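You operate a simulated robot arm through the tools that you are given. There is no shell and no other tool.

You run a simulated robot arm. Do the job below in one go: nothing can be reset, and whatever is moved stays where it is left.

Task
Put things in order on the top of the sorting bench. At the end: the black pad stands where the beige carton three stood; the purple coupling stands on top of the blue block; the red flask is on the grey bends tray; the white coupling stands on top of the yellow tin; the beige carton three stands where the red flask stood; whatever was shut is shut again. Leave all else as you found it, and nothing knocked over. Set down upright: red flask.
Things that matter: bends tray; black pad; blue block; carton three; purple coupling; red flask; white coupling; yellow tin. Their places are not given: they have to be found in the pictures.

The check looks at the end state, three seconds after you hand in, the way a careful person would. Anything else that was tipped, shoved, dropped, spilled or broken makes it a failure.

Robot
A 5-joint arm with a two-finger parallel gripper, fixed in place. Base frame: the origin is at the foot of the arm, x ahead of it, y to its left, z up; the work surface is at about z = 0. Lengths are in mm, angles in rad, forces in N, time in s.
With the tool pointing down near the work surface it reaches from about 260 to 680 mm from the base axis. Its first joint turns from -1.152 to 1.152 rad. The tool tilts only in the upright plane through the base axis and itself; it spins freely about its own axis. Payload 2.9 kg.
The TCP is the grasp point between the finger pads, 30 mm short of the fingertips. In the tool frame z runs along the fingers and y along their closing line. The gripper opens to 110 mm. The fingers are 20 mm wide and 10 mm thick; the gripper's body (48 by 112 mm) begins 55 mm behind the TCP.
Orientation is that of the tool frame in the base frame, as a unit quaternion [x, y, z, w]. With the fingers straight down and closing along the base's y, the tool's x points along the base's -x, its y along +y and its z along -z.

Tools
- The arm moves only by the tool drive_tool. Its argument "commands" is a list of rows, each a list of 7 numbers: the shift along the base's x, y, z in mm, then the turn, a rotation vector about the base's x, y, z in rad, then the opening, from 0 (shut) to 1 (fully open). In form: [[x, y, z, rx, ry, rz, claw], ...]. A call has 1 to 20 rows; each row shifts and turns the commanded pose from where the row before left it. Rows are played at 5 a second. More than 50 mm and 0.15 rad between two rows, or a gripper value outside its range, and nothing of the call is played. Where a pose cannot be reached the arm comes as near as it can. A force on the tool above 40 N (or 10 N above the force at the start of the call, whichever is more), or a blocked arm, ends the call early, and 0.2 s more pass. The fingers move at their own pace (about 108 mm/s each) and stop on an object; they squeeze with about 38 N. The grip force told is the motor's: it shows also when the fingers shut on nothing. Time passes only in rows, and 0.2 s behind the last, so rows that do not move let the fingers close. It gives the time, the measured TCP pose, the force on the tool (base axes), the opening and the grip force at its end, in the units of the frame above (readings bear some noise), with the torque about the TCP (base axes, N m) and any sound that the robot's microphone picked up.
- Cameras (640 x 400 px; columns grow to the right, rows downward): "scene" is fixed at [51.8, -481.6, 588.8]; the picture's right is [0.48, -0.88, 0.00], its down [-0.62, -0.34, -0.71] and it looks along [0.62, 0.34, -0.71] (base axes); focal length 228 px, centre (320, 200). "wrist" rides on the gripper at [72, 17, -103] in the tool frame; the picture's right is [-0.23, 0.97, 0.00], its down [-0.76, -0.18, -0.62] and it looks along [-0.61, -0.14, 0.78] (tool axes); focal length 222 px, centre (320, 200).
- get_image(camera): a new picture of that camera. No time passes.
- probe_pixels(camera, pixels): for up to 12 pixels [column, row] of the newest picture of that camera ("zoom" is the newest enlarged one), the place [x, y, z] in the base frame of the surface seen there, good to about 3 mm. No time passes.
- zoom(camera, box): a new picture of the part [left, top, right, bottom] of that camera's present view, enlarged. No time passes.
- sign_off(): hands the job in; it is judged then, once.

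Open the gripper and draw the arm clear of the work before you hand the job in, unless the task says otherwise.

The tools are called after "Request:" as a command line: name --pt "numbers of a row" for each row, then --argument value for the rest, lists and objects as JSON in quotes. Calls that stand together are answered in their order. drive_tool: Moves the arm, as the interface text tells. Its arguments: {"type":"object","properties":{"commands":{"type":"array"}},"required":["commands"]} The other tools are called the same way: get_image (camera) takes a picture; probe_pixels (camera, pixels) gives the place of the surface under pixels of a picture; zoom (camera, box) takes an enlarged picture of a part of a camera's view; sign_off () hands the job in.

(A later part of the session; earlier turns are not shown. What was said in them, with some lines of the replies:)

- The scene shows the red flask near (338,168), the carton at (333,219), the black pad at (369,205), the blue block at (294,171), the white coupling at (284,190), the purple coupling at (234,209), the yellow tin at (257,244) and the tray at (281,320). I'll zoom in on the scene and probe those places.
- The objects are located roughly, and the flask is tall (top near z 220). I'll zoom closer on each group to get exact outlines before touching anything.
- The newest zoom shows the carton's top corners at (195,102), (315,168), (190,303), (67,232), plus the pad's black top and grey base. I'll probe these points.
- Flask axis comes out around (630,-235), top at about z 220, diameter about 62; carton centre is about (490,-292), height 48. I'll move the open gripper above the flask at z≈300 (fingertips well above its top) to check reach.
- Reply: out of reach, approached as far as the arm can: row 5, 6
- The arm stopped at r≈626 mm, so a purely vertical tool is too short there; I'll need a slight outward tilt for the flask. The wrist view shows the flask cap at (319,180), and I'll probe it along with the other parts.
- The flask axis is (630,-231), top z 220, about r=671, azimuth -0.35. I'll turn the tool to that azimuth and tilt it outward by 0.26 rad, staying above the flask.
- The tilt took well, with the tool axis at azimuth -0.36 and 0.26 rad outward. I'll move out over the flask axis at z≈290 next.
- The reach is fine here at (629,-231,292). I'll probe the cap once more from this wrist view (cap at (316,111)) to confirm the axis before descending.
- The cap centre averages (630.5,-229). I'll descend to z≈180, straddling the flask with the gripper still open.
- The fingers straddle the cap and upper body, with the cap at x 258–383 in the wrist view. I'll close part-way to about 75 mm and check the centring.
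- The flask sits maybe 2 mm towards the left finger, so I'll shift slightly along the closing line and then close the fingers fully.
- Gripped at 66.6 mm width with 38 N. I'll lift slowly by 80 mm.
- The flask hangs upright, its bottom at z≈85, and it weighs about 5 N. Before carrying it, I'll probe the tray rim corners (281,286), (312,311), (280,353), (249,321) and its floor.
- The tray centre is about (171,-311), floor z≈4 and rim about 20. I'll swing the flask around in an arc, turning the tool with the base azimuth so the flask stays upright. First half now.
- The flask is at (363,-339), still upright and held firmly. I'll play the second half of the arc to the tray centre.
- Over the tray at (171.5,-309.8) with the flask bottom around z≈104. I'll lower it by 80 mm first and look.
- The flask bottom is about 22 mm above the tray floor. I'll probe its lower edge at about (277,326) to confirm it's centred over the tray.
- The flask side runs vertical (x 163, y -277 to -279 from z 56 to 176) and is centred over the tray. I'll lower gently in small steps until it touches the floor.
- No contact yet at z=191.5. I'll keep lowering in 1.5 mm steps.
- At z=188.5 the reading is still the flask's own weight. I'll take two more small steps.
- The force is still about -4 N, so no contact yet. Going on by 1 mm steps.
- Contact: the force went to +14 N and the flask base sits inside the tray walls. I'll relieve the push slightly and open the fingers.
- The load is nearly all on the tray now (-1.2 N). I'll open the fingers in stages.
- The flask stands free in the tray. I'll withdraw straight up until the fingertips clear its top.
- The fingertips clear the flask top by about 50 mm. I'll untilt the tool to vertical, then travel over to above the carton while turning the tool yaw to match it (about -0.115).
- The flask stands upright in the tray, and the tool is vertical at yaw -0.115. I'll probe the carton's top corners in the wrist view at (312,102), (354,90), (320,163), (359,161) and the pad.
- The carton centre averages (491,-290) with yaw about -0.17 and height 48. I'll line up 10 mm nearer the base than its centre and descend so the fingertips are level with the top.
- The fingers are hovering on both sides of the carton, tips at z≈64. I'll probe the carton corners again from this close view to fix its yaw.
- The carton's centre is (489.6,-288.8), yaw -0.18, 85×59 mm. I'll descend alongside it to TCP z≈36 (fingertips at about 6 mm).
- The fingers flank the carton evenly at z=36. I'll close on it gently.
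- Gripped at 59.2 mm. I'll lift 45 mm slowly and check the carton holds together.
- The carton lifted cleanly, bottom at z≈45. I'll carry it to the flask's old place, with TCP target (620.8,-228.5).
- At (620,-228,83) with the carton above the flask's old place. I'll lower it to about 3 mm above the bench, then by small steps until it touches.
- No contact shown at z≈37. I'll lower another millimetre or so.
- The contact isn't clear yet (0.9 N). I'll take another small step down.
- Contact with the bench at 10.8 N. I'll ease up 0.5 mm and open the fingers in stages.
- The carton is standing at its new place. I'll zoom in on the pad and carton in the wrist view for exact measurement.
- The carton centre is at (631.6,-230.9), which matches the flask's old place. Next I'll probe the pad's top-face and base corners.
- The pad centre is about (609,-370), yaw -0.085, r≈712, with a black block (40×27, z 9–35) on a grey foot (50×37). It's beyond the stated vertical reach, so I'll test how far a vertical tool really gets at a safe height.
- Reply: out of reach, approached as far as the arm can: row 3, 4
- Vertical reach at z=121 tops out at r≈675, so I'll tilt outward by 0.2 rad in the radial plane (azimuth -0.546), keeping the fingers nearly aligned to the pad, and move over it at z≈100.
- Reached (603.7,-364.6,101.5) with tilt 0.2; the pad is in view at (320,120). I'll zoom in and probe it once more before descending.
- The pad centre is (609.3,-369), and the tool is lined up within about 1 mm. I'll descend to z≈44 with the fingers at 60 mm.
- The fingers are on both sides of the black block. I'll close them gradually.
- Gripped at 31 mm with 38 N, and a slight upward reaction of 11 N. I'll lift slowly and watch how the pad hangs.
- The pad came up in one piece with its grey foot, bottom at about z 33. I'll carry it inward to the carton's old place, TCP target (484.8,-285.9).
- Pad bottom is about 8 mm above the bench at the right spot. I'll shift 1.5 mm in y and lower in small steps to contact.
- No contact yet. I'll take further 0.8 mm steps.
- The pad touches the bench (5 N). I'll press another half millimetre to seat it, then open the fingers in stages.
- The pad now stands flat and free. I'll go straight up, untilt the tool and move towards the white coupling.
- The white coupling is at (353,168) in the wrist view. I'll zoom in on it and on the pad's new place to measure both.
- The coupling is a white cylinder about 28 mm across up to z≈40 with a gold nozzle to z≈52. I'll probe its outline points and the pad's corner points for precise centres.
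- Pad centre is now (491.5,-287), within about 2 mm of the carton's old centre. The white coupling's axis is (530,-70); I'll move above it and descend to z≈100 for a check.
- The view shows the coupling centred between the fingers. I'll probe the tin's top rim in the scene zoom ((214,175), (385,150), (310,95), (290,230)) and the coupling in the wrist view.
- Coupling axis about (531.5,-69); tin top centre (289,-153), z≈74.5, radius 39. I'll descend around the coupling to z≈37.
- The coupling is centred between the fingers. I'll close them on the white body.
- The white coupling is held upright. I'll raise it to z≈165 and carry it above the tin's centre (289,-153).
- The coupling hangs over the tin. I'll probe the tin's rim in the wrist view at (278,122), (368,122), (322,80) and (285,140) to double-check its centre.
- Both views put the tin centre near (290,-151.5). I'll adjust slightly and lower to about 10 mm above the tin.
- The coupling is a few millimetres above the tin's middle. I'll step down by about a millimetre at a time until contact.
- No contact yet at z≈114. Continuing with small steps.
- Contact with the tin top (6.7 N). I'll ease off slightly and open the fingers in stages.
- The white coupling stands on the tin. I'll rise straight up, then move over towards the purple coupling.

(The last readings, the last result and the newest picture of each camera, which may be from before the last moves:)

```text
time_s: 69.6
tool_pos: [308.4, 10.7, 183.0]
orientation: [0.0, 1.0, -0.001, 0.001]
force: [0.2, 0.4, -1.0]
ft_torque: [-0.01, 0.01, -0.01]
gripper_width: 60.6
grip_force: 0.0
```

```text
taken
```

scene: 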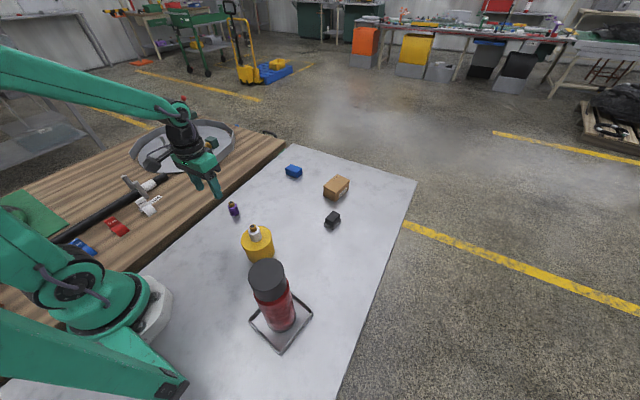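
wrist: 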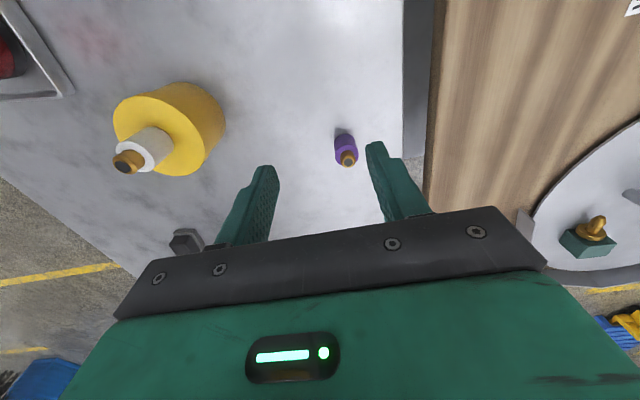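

The white coupling stays upright on the tin. I'll zoom in on the purple coupling at (345,148) and probe it together with the neighbouring wooden bench.

Request:
zoom --camera "wrist" --box '[310, 115, 380, 185]'

Request:
probe_pixels --camera "wrist" --pixels '[[348, 160], [343, 160], [354, 160], [348, 155], [349, 166], [335, 150], [357, 148], [345, 143], [345, 135], [415, 100], [470, 120], [520, 225]]'

Request:
probe_pixels --camera "scene" --pixels '[[233, 205], [233, 210], [233, 214], [229, 209], [238, 209], [231, 203]]'

```text
5.71 times, centred on (345, 150) of wrist
```

zoom: 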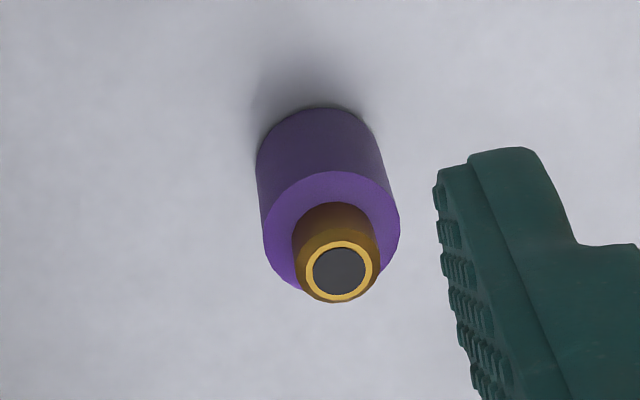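

```text
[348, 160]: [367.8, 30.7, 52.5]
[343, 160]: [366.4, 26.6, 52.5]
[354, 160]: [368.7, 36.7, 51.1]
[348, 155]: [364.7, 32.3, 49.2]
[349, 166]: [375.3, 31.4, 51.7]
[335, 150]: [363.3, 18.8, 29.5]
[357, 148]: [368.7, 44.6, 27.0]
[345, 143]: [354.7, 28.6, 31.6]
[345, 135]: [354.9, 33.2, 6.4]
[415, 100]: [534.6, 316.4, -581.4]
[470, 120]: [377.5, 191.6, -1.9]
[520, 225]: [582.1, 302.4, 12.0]
```

```text
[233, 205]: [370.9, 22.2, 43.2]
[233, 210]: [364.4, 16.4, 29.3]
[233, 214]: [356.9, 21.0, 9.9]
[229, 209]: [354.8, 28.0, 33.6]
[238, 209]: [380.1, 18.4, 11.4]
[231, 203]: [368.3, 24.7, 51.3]
```

The purple coupling's axis is about (368,30), same shape as the white one. I'll move above it and descend to z≈98 first.

Request:
drive_tool --pt "30 9.5 -10 0 0 0 0.55" --pt "29.6 9.8 -15 0 0 0 0.55" --pt "0 0 -30 0 0 0 0.55" --pt "0 0 -30 0 0 0 0.55" --pt "0 0 0 0 0 0 0.55"

Request:
get_image --camera "wrist"

Request:
zoom --camera "wrist" --box '[280, 100, 360, 180]'

```text
time_s: 70.8
tool_pos: [371.2, 26.5, 98.5]
orientation: [-0.001, 1.0, -0.001, 0.001]
force: [-0.2, 0.6, 0.2]
ft_torque: [-0.02, 0.02, -0.01]
gripper_width: 60.6
grip_force: 0.1
```

```text
taken
```

wrist: 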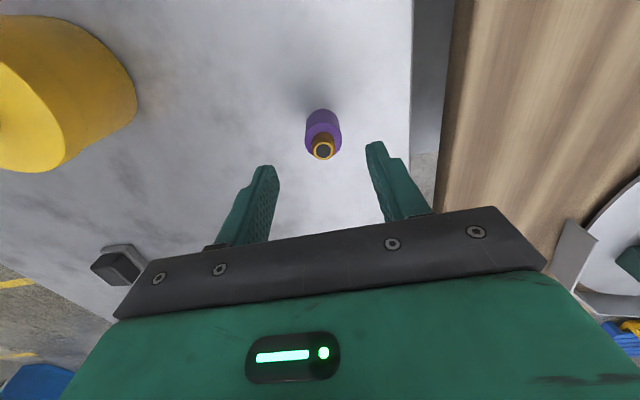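

```text
5.00 times, centred on (320, 140) of wrist
```

zoom: 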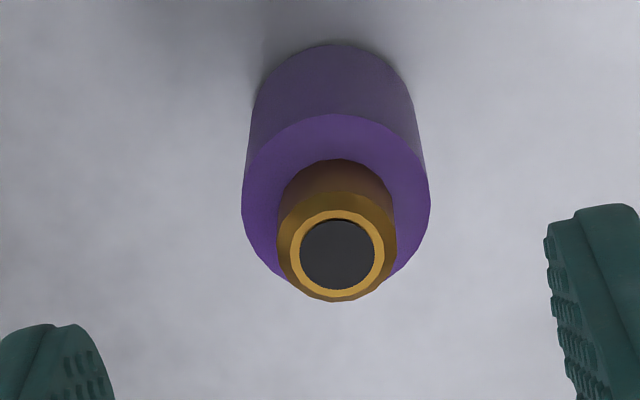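

The gold top sits at about (323.6,151) in the wrist view, slightly right of where the white one was. I'll probe it to get the offset.

Request:
probe_pixels --camera "zoom" --pixels '[[338, 255], [292, 250], [382, 250], [338, 212], [338, 296], [246, 205], [426, 200], [330, 120], [325, 50], [258, 110], [410, 105], [330, 90]]'

Request:
drive_tool --pt "0 0 0 0 0 0 0.55"

```text
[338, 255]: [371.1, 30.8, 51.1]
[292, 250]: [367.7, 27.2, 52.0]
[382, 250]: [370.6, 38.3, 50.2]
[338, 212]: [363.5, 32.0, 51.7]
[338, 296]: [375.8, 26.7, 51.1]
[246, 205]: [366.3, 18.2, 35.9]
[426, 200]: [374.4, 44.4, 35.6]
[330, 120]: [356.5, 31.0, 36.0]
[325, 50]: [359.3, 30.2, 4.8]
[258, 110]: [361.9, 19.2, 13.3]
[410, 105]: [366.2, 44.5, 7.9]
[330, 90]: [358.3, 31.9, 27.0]
```

```text
time_s: 71.2
tool_pos: [370.1, 27.4, 97.2]
orientation: [0.0, 1.0, 0.0, 0.0]
force: [-0.2, -0.3, 0.9]
ft_torque: [0.0, 0.04, 0.0]
gripper_width: 60.4
grip_force: 0.1
```

The coupling axis is (370.3,31) and the tool reads (370.6,27). I'll shift +3.7 mm in y and descend to z≈37.

Request:
drive_tool --pt "0 3.7 -15 0 0 0 0.55" --pt "0 0 -20 0 0 0 0.55" --pt "0 0 -17 0 0 0 0.55" --pt "0 0 -8 0 0 0 0.55" --pt "0 0 0 0 0 0 0.55"

Request:
get_image --camera "wrist"

```text
time_s: 72.4
tool_pos: [369.9, 31.7, 37.7]
orientation: [0.0, 1.0, 0.0, 0.0]
force: [-0.7, -0.4, 0.0]
ft_torque: [-0.04, 0.01, -0.01]
gripper_width: 60.4
grip_force: 0.0
```

```text
taken
```

wrist: 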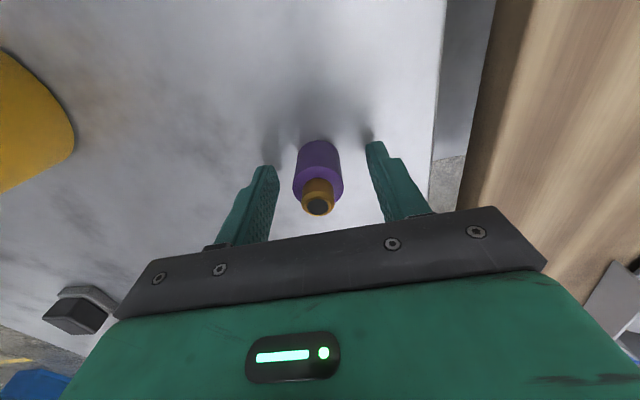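

The purple coupling is centred between the fingers, just as the white one was. I'll close on it and lift.

Request:
drive_tool --pt "0 0 0 0 0 0 0.42" --pt "0 0 0 0 0 0 0.34" --pt "0 0 0 0 0 0 0.28" --pt "0 0 0 0 0 0 0.22" --pt "0 0 0 0 0 0 0.12" --pt "0 0 0 0 0 0 0.12"

Request:
drive_tool --pt "0 0 4 0 0 0 0.12" --pt "0 0 16 0 0 0 0.12" --pt "0 0 30 0 0 0 0.12" --pt "0 0 30 0 0 0 0.12" --pt "0 0 0 0 0 0 0.12"

Request:
get_image --camera "wrist"

Request:
get_image --camera "scene"

Request:
zoom --camera "scene" --box '[270, 150, 320, 190]'

```text
time_s: 73.8
tool_pos: [369.9, 31.0, 39.0]
orientation: [0.0, 1.0, 0.0, 0.0]
force: [0.1, 0.3, -0.3]
ft_torque: [0.01, -0.01, -0.01]
gripper_width: 28.9
grip_force: 37.4
```

```text
time_s: 75.0
tool_pos: [368.4, 30.1, 119.1]
orientation: [0.0, 1.0, 0.0, 0.0]
force: [0.3, -0.4, -0.8]
ft_torque: [-0.02, -0.02, 0.0]
gripper_width: 28.5
grip_force: 38.0
```

```text
taken
```

wrist: 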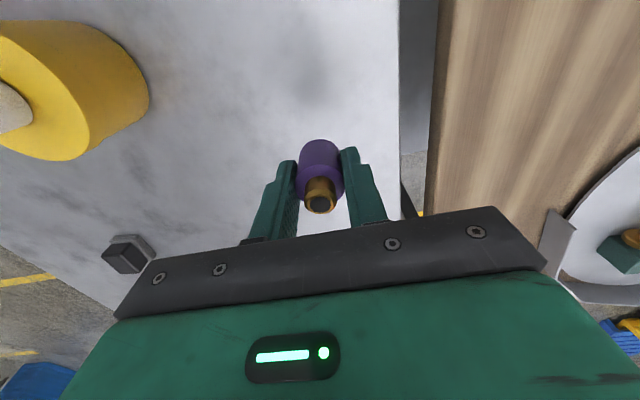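

```text
taken
```

scene: 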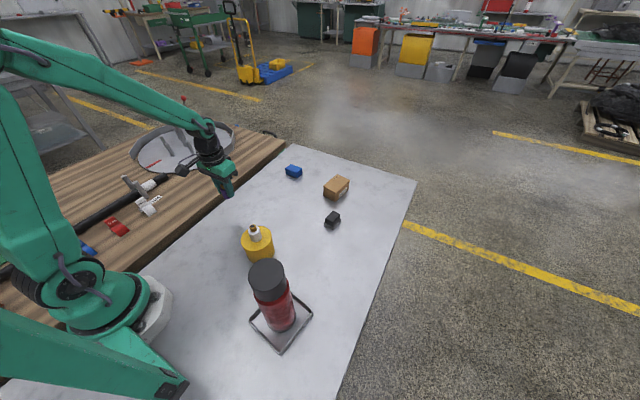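

```text
10.00 times, centred on (295, 170) of scene
```

zoom: 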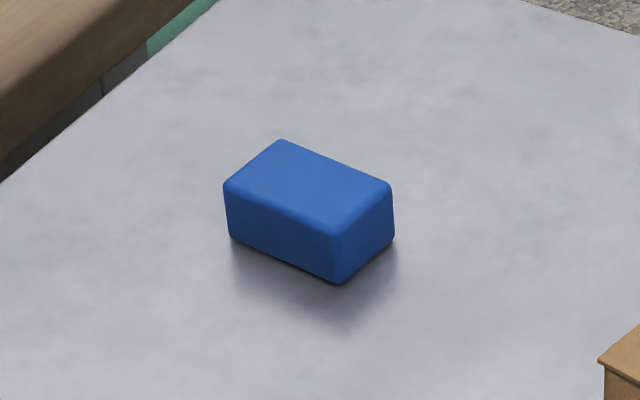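

The purple coupling is held upright. I'll probe the blue block's top corners at (282,143), (388,188), (337,230), (228,186) in the newest zoom.

Request:
probe_pixels --camera "zoom" --pixels '[[282, 146], [384, 188], [335, 228], [231, 186], [307, 187], [333, 150], [362, 212], [280, 208], [255, 163]]'

```text
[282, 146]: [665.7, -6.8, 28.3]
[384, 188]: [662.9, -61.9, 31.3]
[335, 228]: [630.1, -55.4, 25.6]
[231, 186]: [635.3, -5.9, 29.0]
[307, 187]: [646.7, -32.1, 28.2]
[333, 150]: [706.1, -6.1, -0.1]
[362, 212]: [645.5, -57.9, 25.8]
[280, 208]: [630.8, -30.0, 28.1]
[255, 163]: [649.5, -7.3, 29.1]
```

The block top centre is about (648,-32.5), 33×52 mm, z≈28.5. I'll carry the coupling to (600,-32) first and check the block from the wrist camera.

Request:
drive_tool --pt "38.6 -10.4 0 0 0 0 0.12" --pt "38.6 -10.4 0 0 0 0 0.12" --pt "38.6 -10.4 0 0 0 0 0.12" --pt "38.6 -10.4 0 0 0 0 0.12" --pt "38.6 -10.4 0 0 0 0 0.12" --pt "38.6 -10.4 0 0 0 0 0.12" --pt "0 0 0 0 0 0 0.12" --pt "0 0 0 0 0 0 0.12"

Request:
get_image --camera "wrist"

Request:
get_image --camera "scene"

```text
time_s: 76.8
tool_pos: [599.2, -31.1, 118.3]
orientation: [0.0, 1.0, 0.001, 0.0]
force: [0.0, -0.4, -1.2]
ft_torque: [0.01, 0.01, -0.01]
gripper_width: 28.4
grip_force: 37.5
```

```text
taken
```

wrist: 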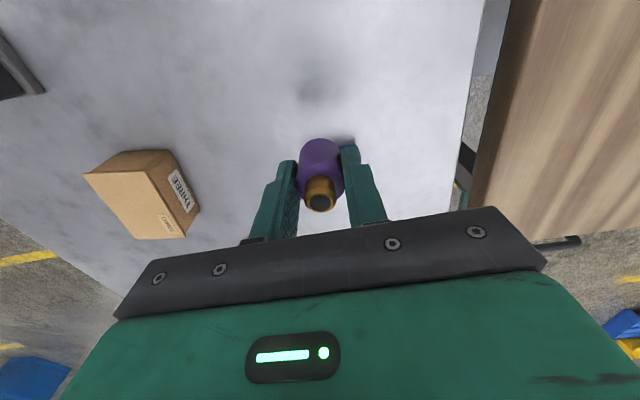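

```text
taken
```

scene: 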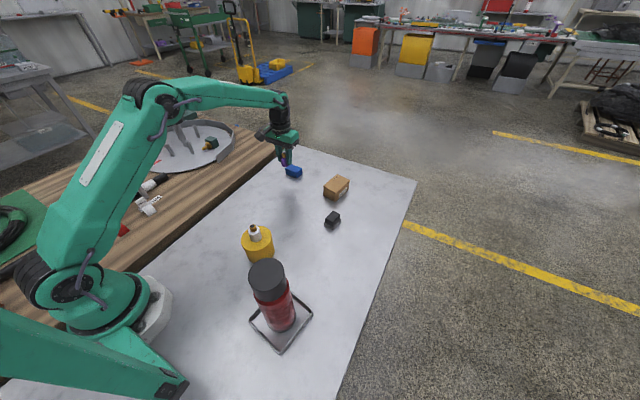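

The block is hidden behind the coupling in this view. I'll move over the block's centre at this height and look again.

Request:
drive_tool --pt "24 -0.7 -5 0 0 0 0.12" --pt "24.5 -0.7 -5 0 0 0 0.12" --pt "0 0 0 0 0 0 0.12" --pt "0 0 0 0 0 0 0.12"

Request:
get_image --camera "wrist"

Request:
zoom --camera "wrist" --box '[260, 80, 380, 220]'

Request:
zoom --camera "scene" --box '[265, 120, 335, 190]'

```text
time_s: 77.8
tool_pos: [647.0, -32.6, 107.8]
orientation: [0.0, 1.0, 0.001, 0.0]
force: [-0.2, -0.4, -1.3]
ft_torque: [0.02, 0.01, -0.02]
gripper_width: 28.5
grip_force: 38.4
```

```text
taken
```

wrist: 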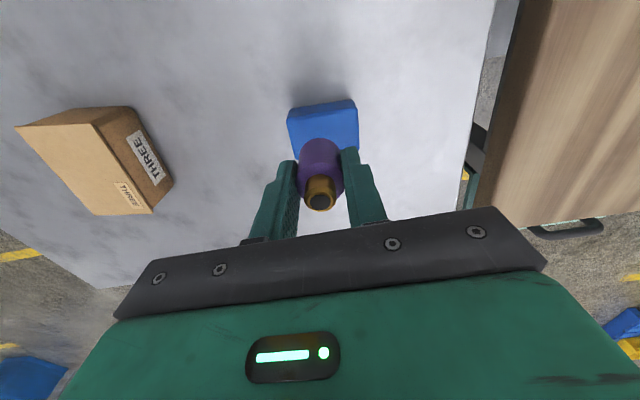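

```text
2.86 times, centred on (320, 150) of wrist
```

zoom: 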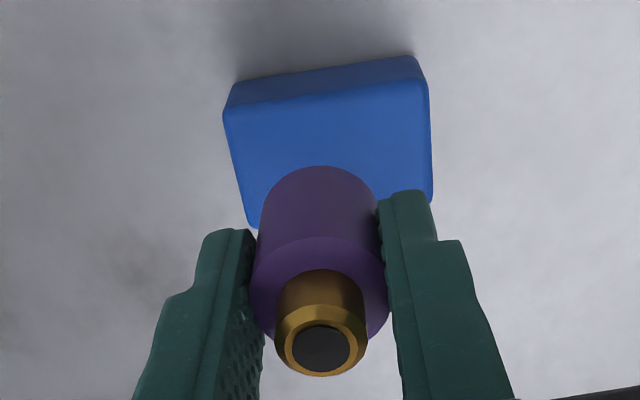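

```text
5.71 times, centred on (300, 155) of scene
```

zoom: 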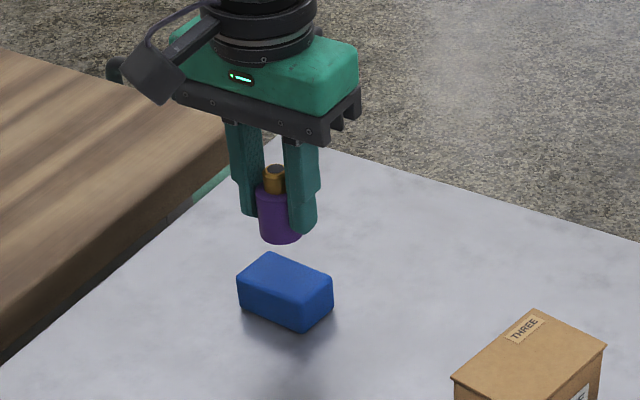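

The block is in view below the coupling. I'll probe its top-face corners in the wrist view: (288,119), (356,111), (296,157), (358,147).

Request:
probe_pixels --camera "wrist" --pixels '[[289, 119], [355, 111], [296, 156], [357.5, 146], [322, 116], [320, 130], [294, 148], [356, 130], [300, 140]]'

Request:
probe_pixels --camera "zoom" --pixels '[[268, 258], [328, 283], [302, 302], [240, 281], [285, 280], [262, 225], [280, 240], [295, 238]]'

```text
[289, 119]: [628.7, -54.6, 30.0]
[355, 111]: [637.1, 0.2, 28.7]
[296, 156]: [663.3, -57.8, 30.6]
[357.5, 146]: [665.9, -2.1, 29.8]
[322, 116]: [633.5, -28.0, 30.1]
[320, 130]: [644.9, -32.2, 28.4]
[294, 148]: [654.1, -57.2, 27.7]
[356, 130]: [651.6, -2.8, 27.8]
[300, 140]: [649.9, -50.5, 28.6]
```

```text
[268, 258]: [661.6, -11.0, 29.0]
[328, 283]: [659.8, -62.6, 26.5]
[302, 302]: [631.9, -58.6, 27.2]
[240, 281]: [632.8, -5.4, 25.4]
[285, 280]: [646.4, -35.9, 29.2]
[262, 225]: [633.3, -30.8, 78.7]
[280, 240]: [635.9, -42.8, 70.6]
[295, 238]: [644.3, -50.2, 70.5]
```

The two views put the block centre at about (648,-32). I'll nudge by (+1,+1) and lower to about 8 mm above the block for a last check.

Request:
drive_tool --pt "1 1 -12 0 0 0 0.12" --pt "0 0 -12 0 0 0 0.12" --pt "0 0 -8 0 0 0 0.12" --pt "0 0 0 0 0 0 0.12"

Request:
zoom --camera "wrist" --box '[260, 100, 380, 220]'

Request:
zoom --camera "scene" --box '[270, 140, 320, 190]'

```text
time_s: 78.8
tool_pos: [649.1, -31.1, 75.0]
orientation: [0.0, 1.0, 0.0, 0.001]
force: [0.6, -1.2, -0.7]
ft_torque: [0.01, 0.01, 0.03]
gripper_width: 28.0
grip_force: 38.2
```

```text
3.33 times, centred on (320, 160) of wrist
```

zoom: 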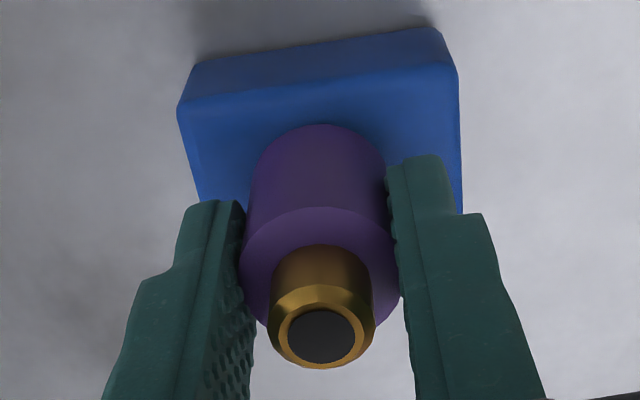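

```text
8.00 times, centred on (295, 165) of scene
```

zoom: 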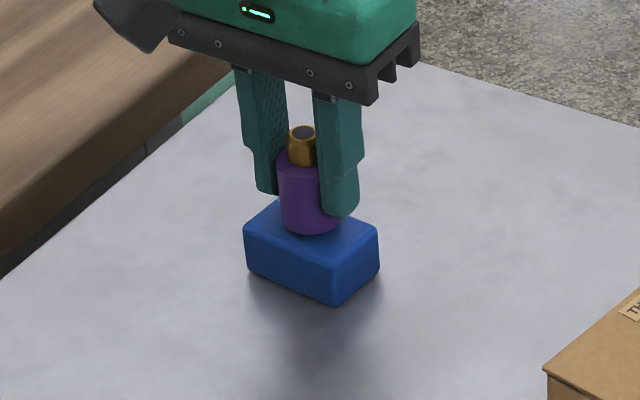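

The coupling is centred over the block. I'll lower in small steps to contact.

Request:
drive_tool --pt "0 0 -2.5 0 0 0 0.12" --pt "0 0 -2 0 0 0 0.12" --pt "0 0 0 0 0 0 0.12"

Request:
drive_tool --pt "0 0 -1 0 0 0 0.12" --pt "0 0 0 0 0 0 0.12"

```text
time_s: 79.6
tool_pos: [648.7, -31.2, 72.9]
orientation: [-0.001, 1.0, 0.0, 0.0]
force: [-6.6, 4.2, 13.3]
ft_torque: [0.12, 0.2, 0.04]
gripper_width: 27.9
grip_force: 37.4
```

```text
time_s: 80.2
tool_pos: [650.5, -32.1, 72.8]
orientation: [-0.002, 1.0, -0.001, 0.003]
force: [-2.5, 5.3, 20.8]
ft_torque: [0.18, 0.11, 0.02]
gripper_width: 27.8
grip_force: 37.8
```

Contact came earlier than expected with 21 N at z≈72.8. I'll back off until the force is about nil and look.

Request:
drive_tool --pt "0 0 1.5 0 0 0 0.12" --pt "0 0 0 0 0 0 0.12"

Request:
zoom --camera "scene" --box '[275, 150, 315, 190]'

Request:
zoom --camera "wrist" --box '[260, 100, 380, 220]'

```text
time_s: 80.8
tool_pos: [651.1, -31.0, 72.4]
orientation: [0.0, 1.0, -0.001, 0.002]
force: [1.6, 2.5, 16.8]
ft_torque: [0.13, -0.1, -0.01]
gripper_width: 28.0
grip_force: 37.6
```

```text
10.00 times, centred on (295, 170) of scene
```

zoom: 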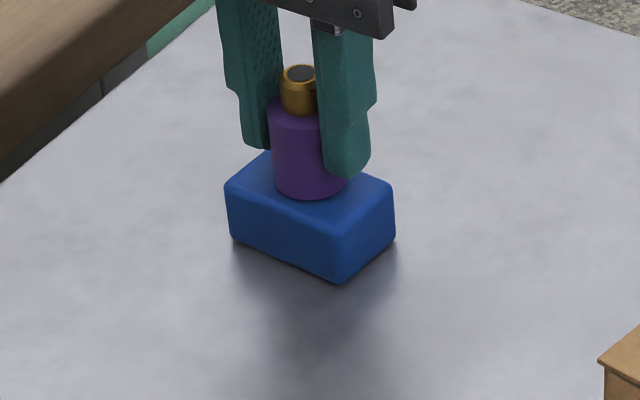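

```text
3.33 times, centred on (320, 160) of wrist
```

zoom: 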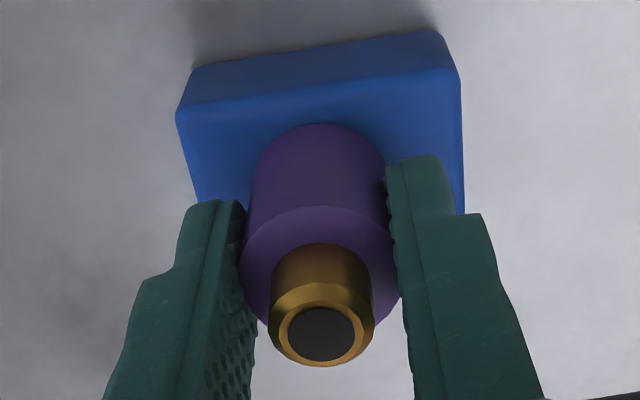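

The coupling rests on the block top, still with 17 N of push. I'll raise another 1.2 mm to relieve it.

Request:
drive_tool --pt "0 0 1.2 0 0 0 0.12" --pt "0 0 0 0 0 0 0.12"

```text
time_s: 81.4
tool_pos: [649.4, -31.5, 72.8]
orientation: [0.0, 1.0, 0.001, 0.0]
force: [6.4, -0.1, 7.6]
ft_torque: [-0.02, -0.33, 0.0]
gripper_width: 27.6
grip_force: 37.9
```

Some sideways friction load remains (Fx 6.4 N). I'll raise a little more until the contact is just light.

Request:
drive_tool --pt "0 0 0.6 0 0 0 0.12" --pt "0 0 0 0 0 0 0.12"

Request:
zoom --camera "scene" --box '[275, 150, 315, 190]'

```text
time_s: 82.0
tool_pos: [648.8, -30.8, 73.4]
orientation: [0.0, 1.0, 0.0, -0.002]
force: [0.4, -2.6, 1.3]
ft_torque: [-0.1, -0.06, -0.01]
gripper_width: 27.8
grip_force: 38.8
```

```text
10.00 times, centred on (295, 170) of scene
```

zoom: 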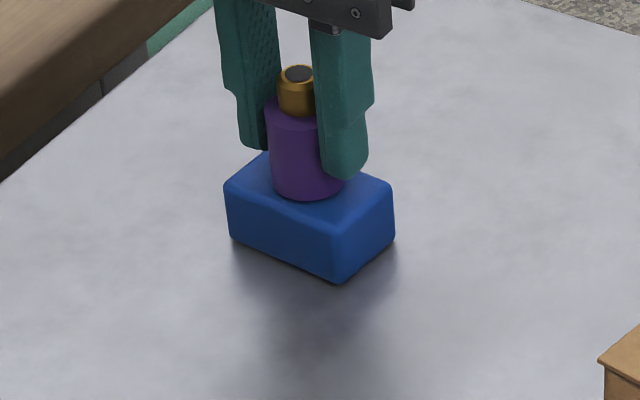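

The force is about nil, but the contact height (TCP z≈73.5) is some mm higher than I computed. I'll probe around the coupling's bottom edge to see whether it truly sits on the block.

Request:
probe_pixels --camera "zoom" --pixels '[[306, 190], [306, 196], [306, 204], [306, 212], [306, 150], [280, 180], [335, 192], [255, 170], [365, 195], [295, 220], [345, 160], [298, 74]]'

Request:
get_image --camera "wrist"

Request:
zoom --camera "wrist" --box '[280, 100, 360, 220]'

```text
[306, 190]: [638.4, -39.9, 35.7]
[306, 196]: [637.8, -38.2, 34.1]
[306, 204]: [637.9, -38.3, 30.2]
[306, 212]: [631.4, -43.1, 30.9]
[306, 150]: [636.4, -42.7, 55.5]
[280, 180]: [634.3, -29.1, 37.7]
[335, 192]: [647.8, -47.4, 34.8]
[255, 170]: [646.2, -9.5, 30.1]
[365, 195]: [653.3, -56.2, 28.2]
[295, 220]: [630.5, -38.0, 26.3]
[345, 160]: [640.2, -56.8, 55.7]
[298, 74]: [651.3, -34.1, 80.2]
```

```text
taken
```

wrist: 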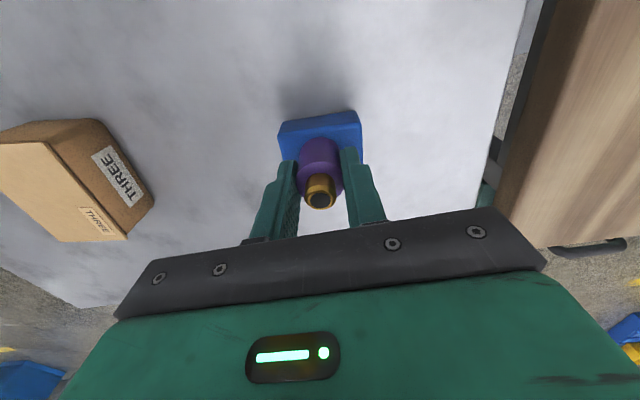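

```text
3.33 times, centred on (320, 160) of wrist
```

zoom: 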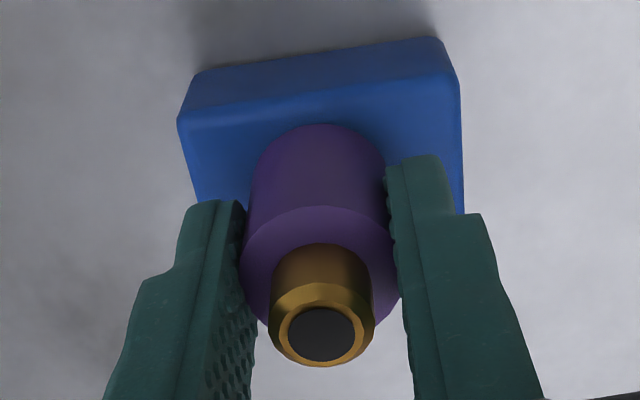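

The coupling's side runs down to z≈30 where the block top starts and its gold top is at z≈80, so it truly sits on the block, centred near (649,-31). I'll open the fingers in stages.

Request:
drive_tool --pt "0 0 0 0 0 0 0.26" --pt "0 0 0 0 0 0 0.28" --pt "0 0 0 0 0 0 0.32" --pt "0 0 0 0 0 0 0.4" --pt "0 0 0 0 0 0 0.5" --pt "0 0 0 0 0 0 0.55"

Request:
get_image --camera "wrist"

Request:
zoom --camera "scene" --box '[275, 150, 315, 190]'

```text
time_s: 83.4
tool_pos: [649.6, -32.2, 73.5]
orientation: [0.0, 1.0, 0.0, 0.0]
force: [-0.4, -0.6, -0.4]
ft_torque: [0.01, -0.03, -0.04]
gripper_width: 60.5
grip_force: 0.1
```

```text
taken
```

wrist: 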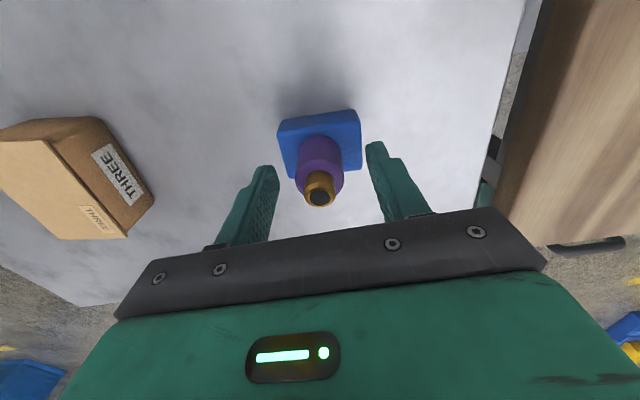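

```text
10.00 times, centred on (295, 170) of scene
```

zoom: 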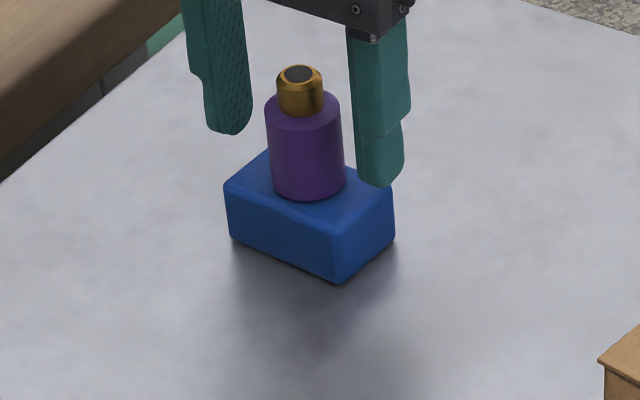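

The purple coupling stands on the blue block. I'll rise straight up past its top and then draw the arm back.

Request:
drive_tool --pt "0 0 8 0 0 0 0.55" --pt "0 0 15 0 0 0 0.55" --pt "0 0 25 0 0 0 0.55" --pt "0 0 25 0 0 0 0.55" --pt "-15 0 25 0 0 0 0.55" --pt "-35 0 25 0 0 0 0.7" --pt "-40 0 25 0 0 0 1" --pt "-40 0 20 0 0 0 1" --pt "-40 0 20 0 0 0 1" --pt "-40 0 20 0 0 0 1" --pt "0 0 0 0 0 0 1" --pt "0 0 0 0 0 0 1"

Request:
get_image --camera "scene"

Request:
get_image --camera "wrist"

Request:
zoom --camera "scene" --box '[260, 140, 370, 240]'

Request:
zoom --camera "scene" --box '[210, 210, 340, 360]'

```text
time_s: 86.0
tool_pos: [440.6, -30.9, 280.5]
orientation: [0.0, 1.0, -0.001, 0.001]
force: [-0.4, 0.0, 0.3]
ft_torque: [0.02, 0.01, -0.04]
gripper_width: 109.8
grip_force: 0.0
```

```text
taken
```

scene: 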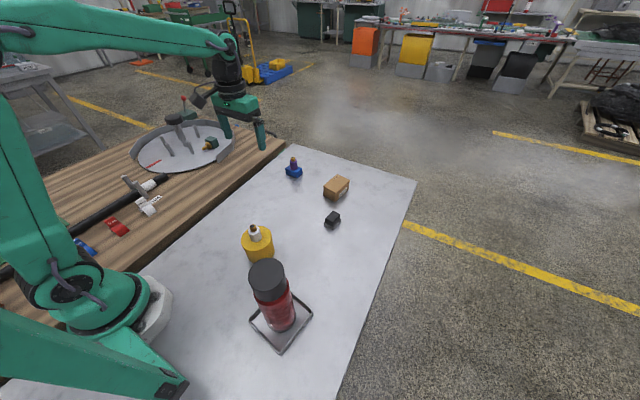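

```text
taken
```

wrist: 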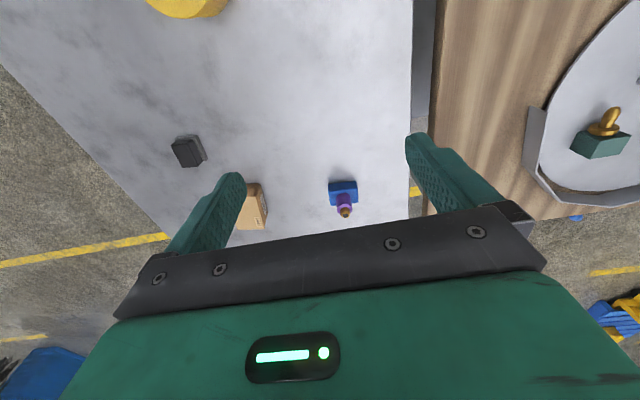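

```text
4.00 times, centred on (315, 190) of scene
```

zoom: 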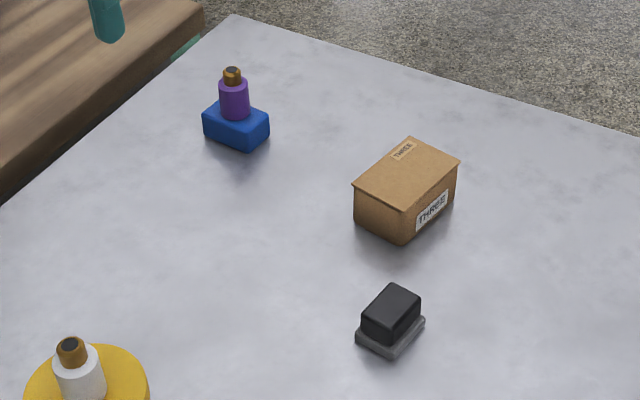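

```text
2.67 times, centred on (275, 285) of scene
```

zoom: 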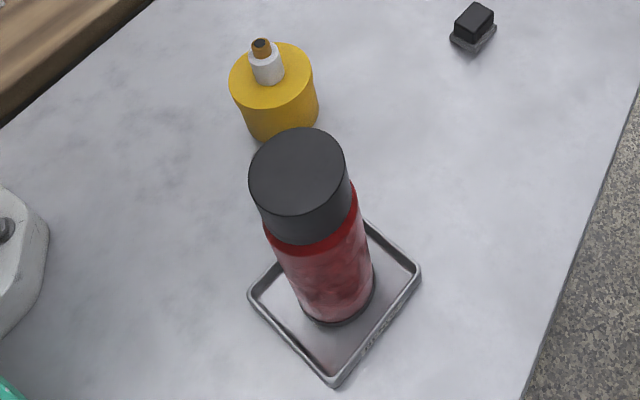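

Everything appears in place: purple on blue, white on the tin, flask in the tray, the carton and pad swapped on. As a last check I'll probe the flask's top and sides, and the stacked couplings, for uprightness.

Request:
probe_pixels --camera "scene" --pixels '[[267, 273], [280, 318], [279, 305], [276, 290], [293.3, 158], [293.5, 165], [293.6, 169], [254, 227], [255, 236], [255, 240], [336, 184], [333, 216]]'

Request:
zoom --camera "wrist" --box '[310, 165, 380, 235]'

Request:
zoom --camera "scene" --box '[275, 150, 315, 185]'

```text
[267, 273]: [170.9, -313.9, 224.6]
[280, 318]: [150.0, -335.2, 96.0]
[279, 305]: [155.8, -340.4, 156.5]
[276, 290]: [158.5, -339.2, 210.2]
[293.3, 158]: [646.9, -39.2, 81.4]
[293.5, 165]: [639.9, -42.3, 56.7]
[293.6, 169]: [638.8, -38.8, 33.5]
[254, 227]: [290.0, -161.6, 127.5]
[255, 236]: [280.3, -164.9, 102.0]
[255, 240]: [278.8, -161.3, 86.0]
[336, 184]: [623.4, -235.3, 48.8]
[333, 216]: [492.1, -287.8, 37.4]
```

```text
5.71 times, centred on (345, 200) of wrist
```

zoom: 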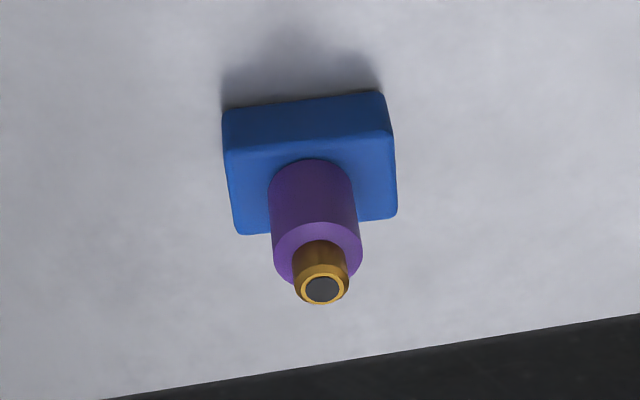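

```text
11.43 times, centred on (295, 168) of scene
```

zoom: 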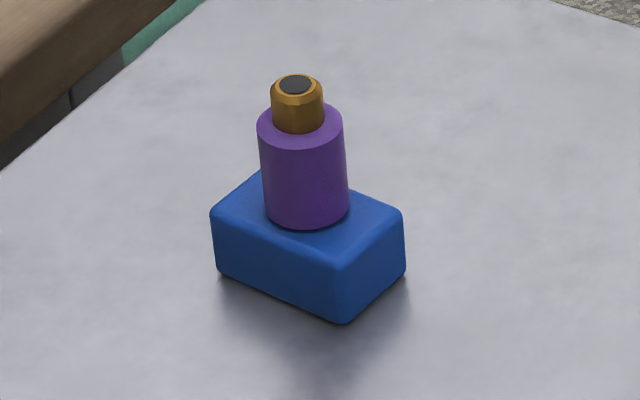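

All the pieces stand upright where they belong, with the flask top centre at (171,-314,225) over the tray centre. The gripper is open and the arm is clear at z≈280, so I'm handing in the job.

Request:
sign_off

```text
The job is handed in.
```

The job is handed in, and everything you asked for is in place on the bench. I don't have the result of the check. This is where things stood in the last pictures:

- **Red flask:** upright on the grey bends tray, with its base inside the rim. The tray did not move.
- **Beige carton three:** where the flask stood, within about 2 mm.
- **Black pad:** where the carton stood, within about 3 mm. Its grey foot came with it as one piece.
- **White coupling:** upright on top of the yellow tin, close to the middle.
- **Purple coupling:** upright on top of the blue block. The coupling is about 28 mm wide and the block 33 mm, so there is only a little room to spare front to back.

Nothing was knocked over. I opened nothing, and both the flask's cap and the carton stayed shut. I left the gripper open and the arm well above the work.
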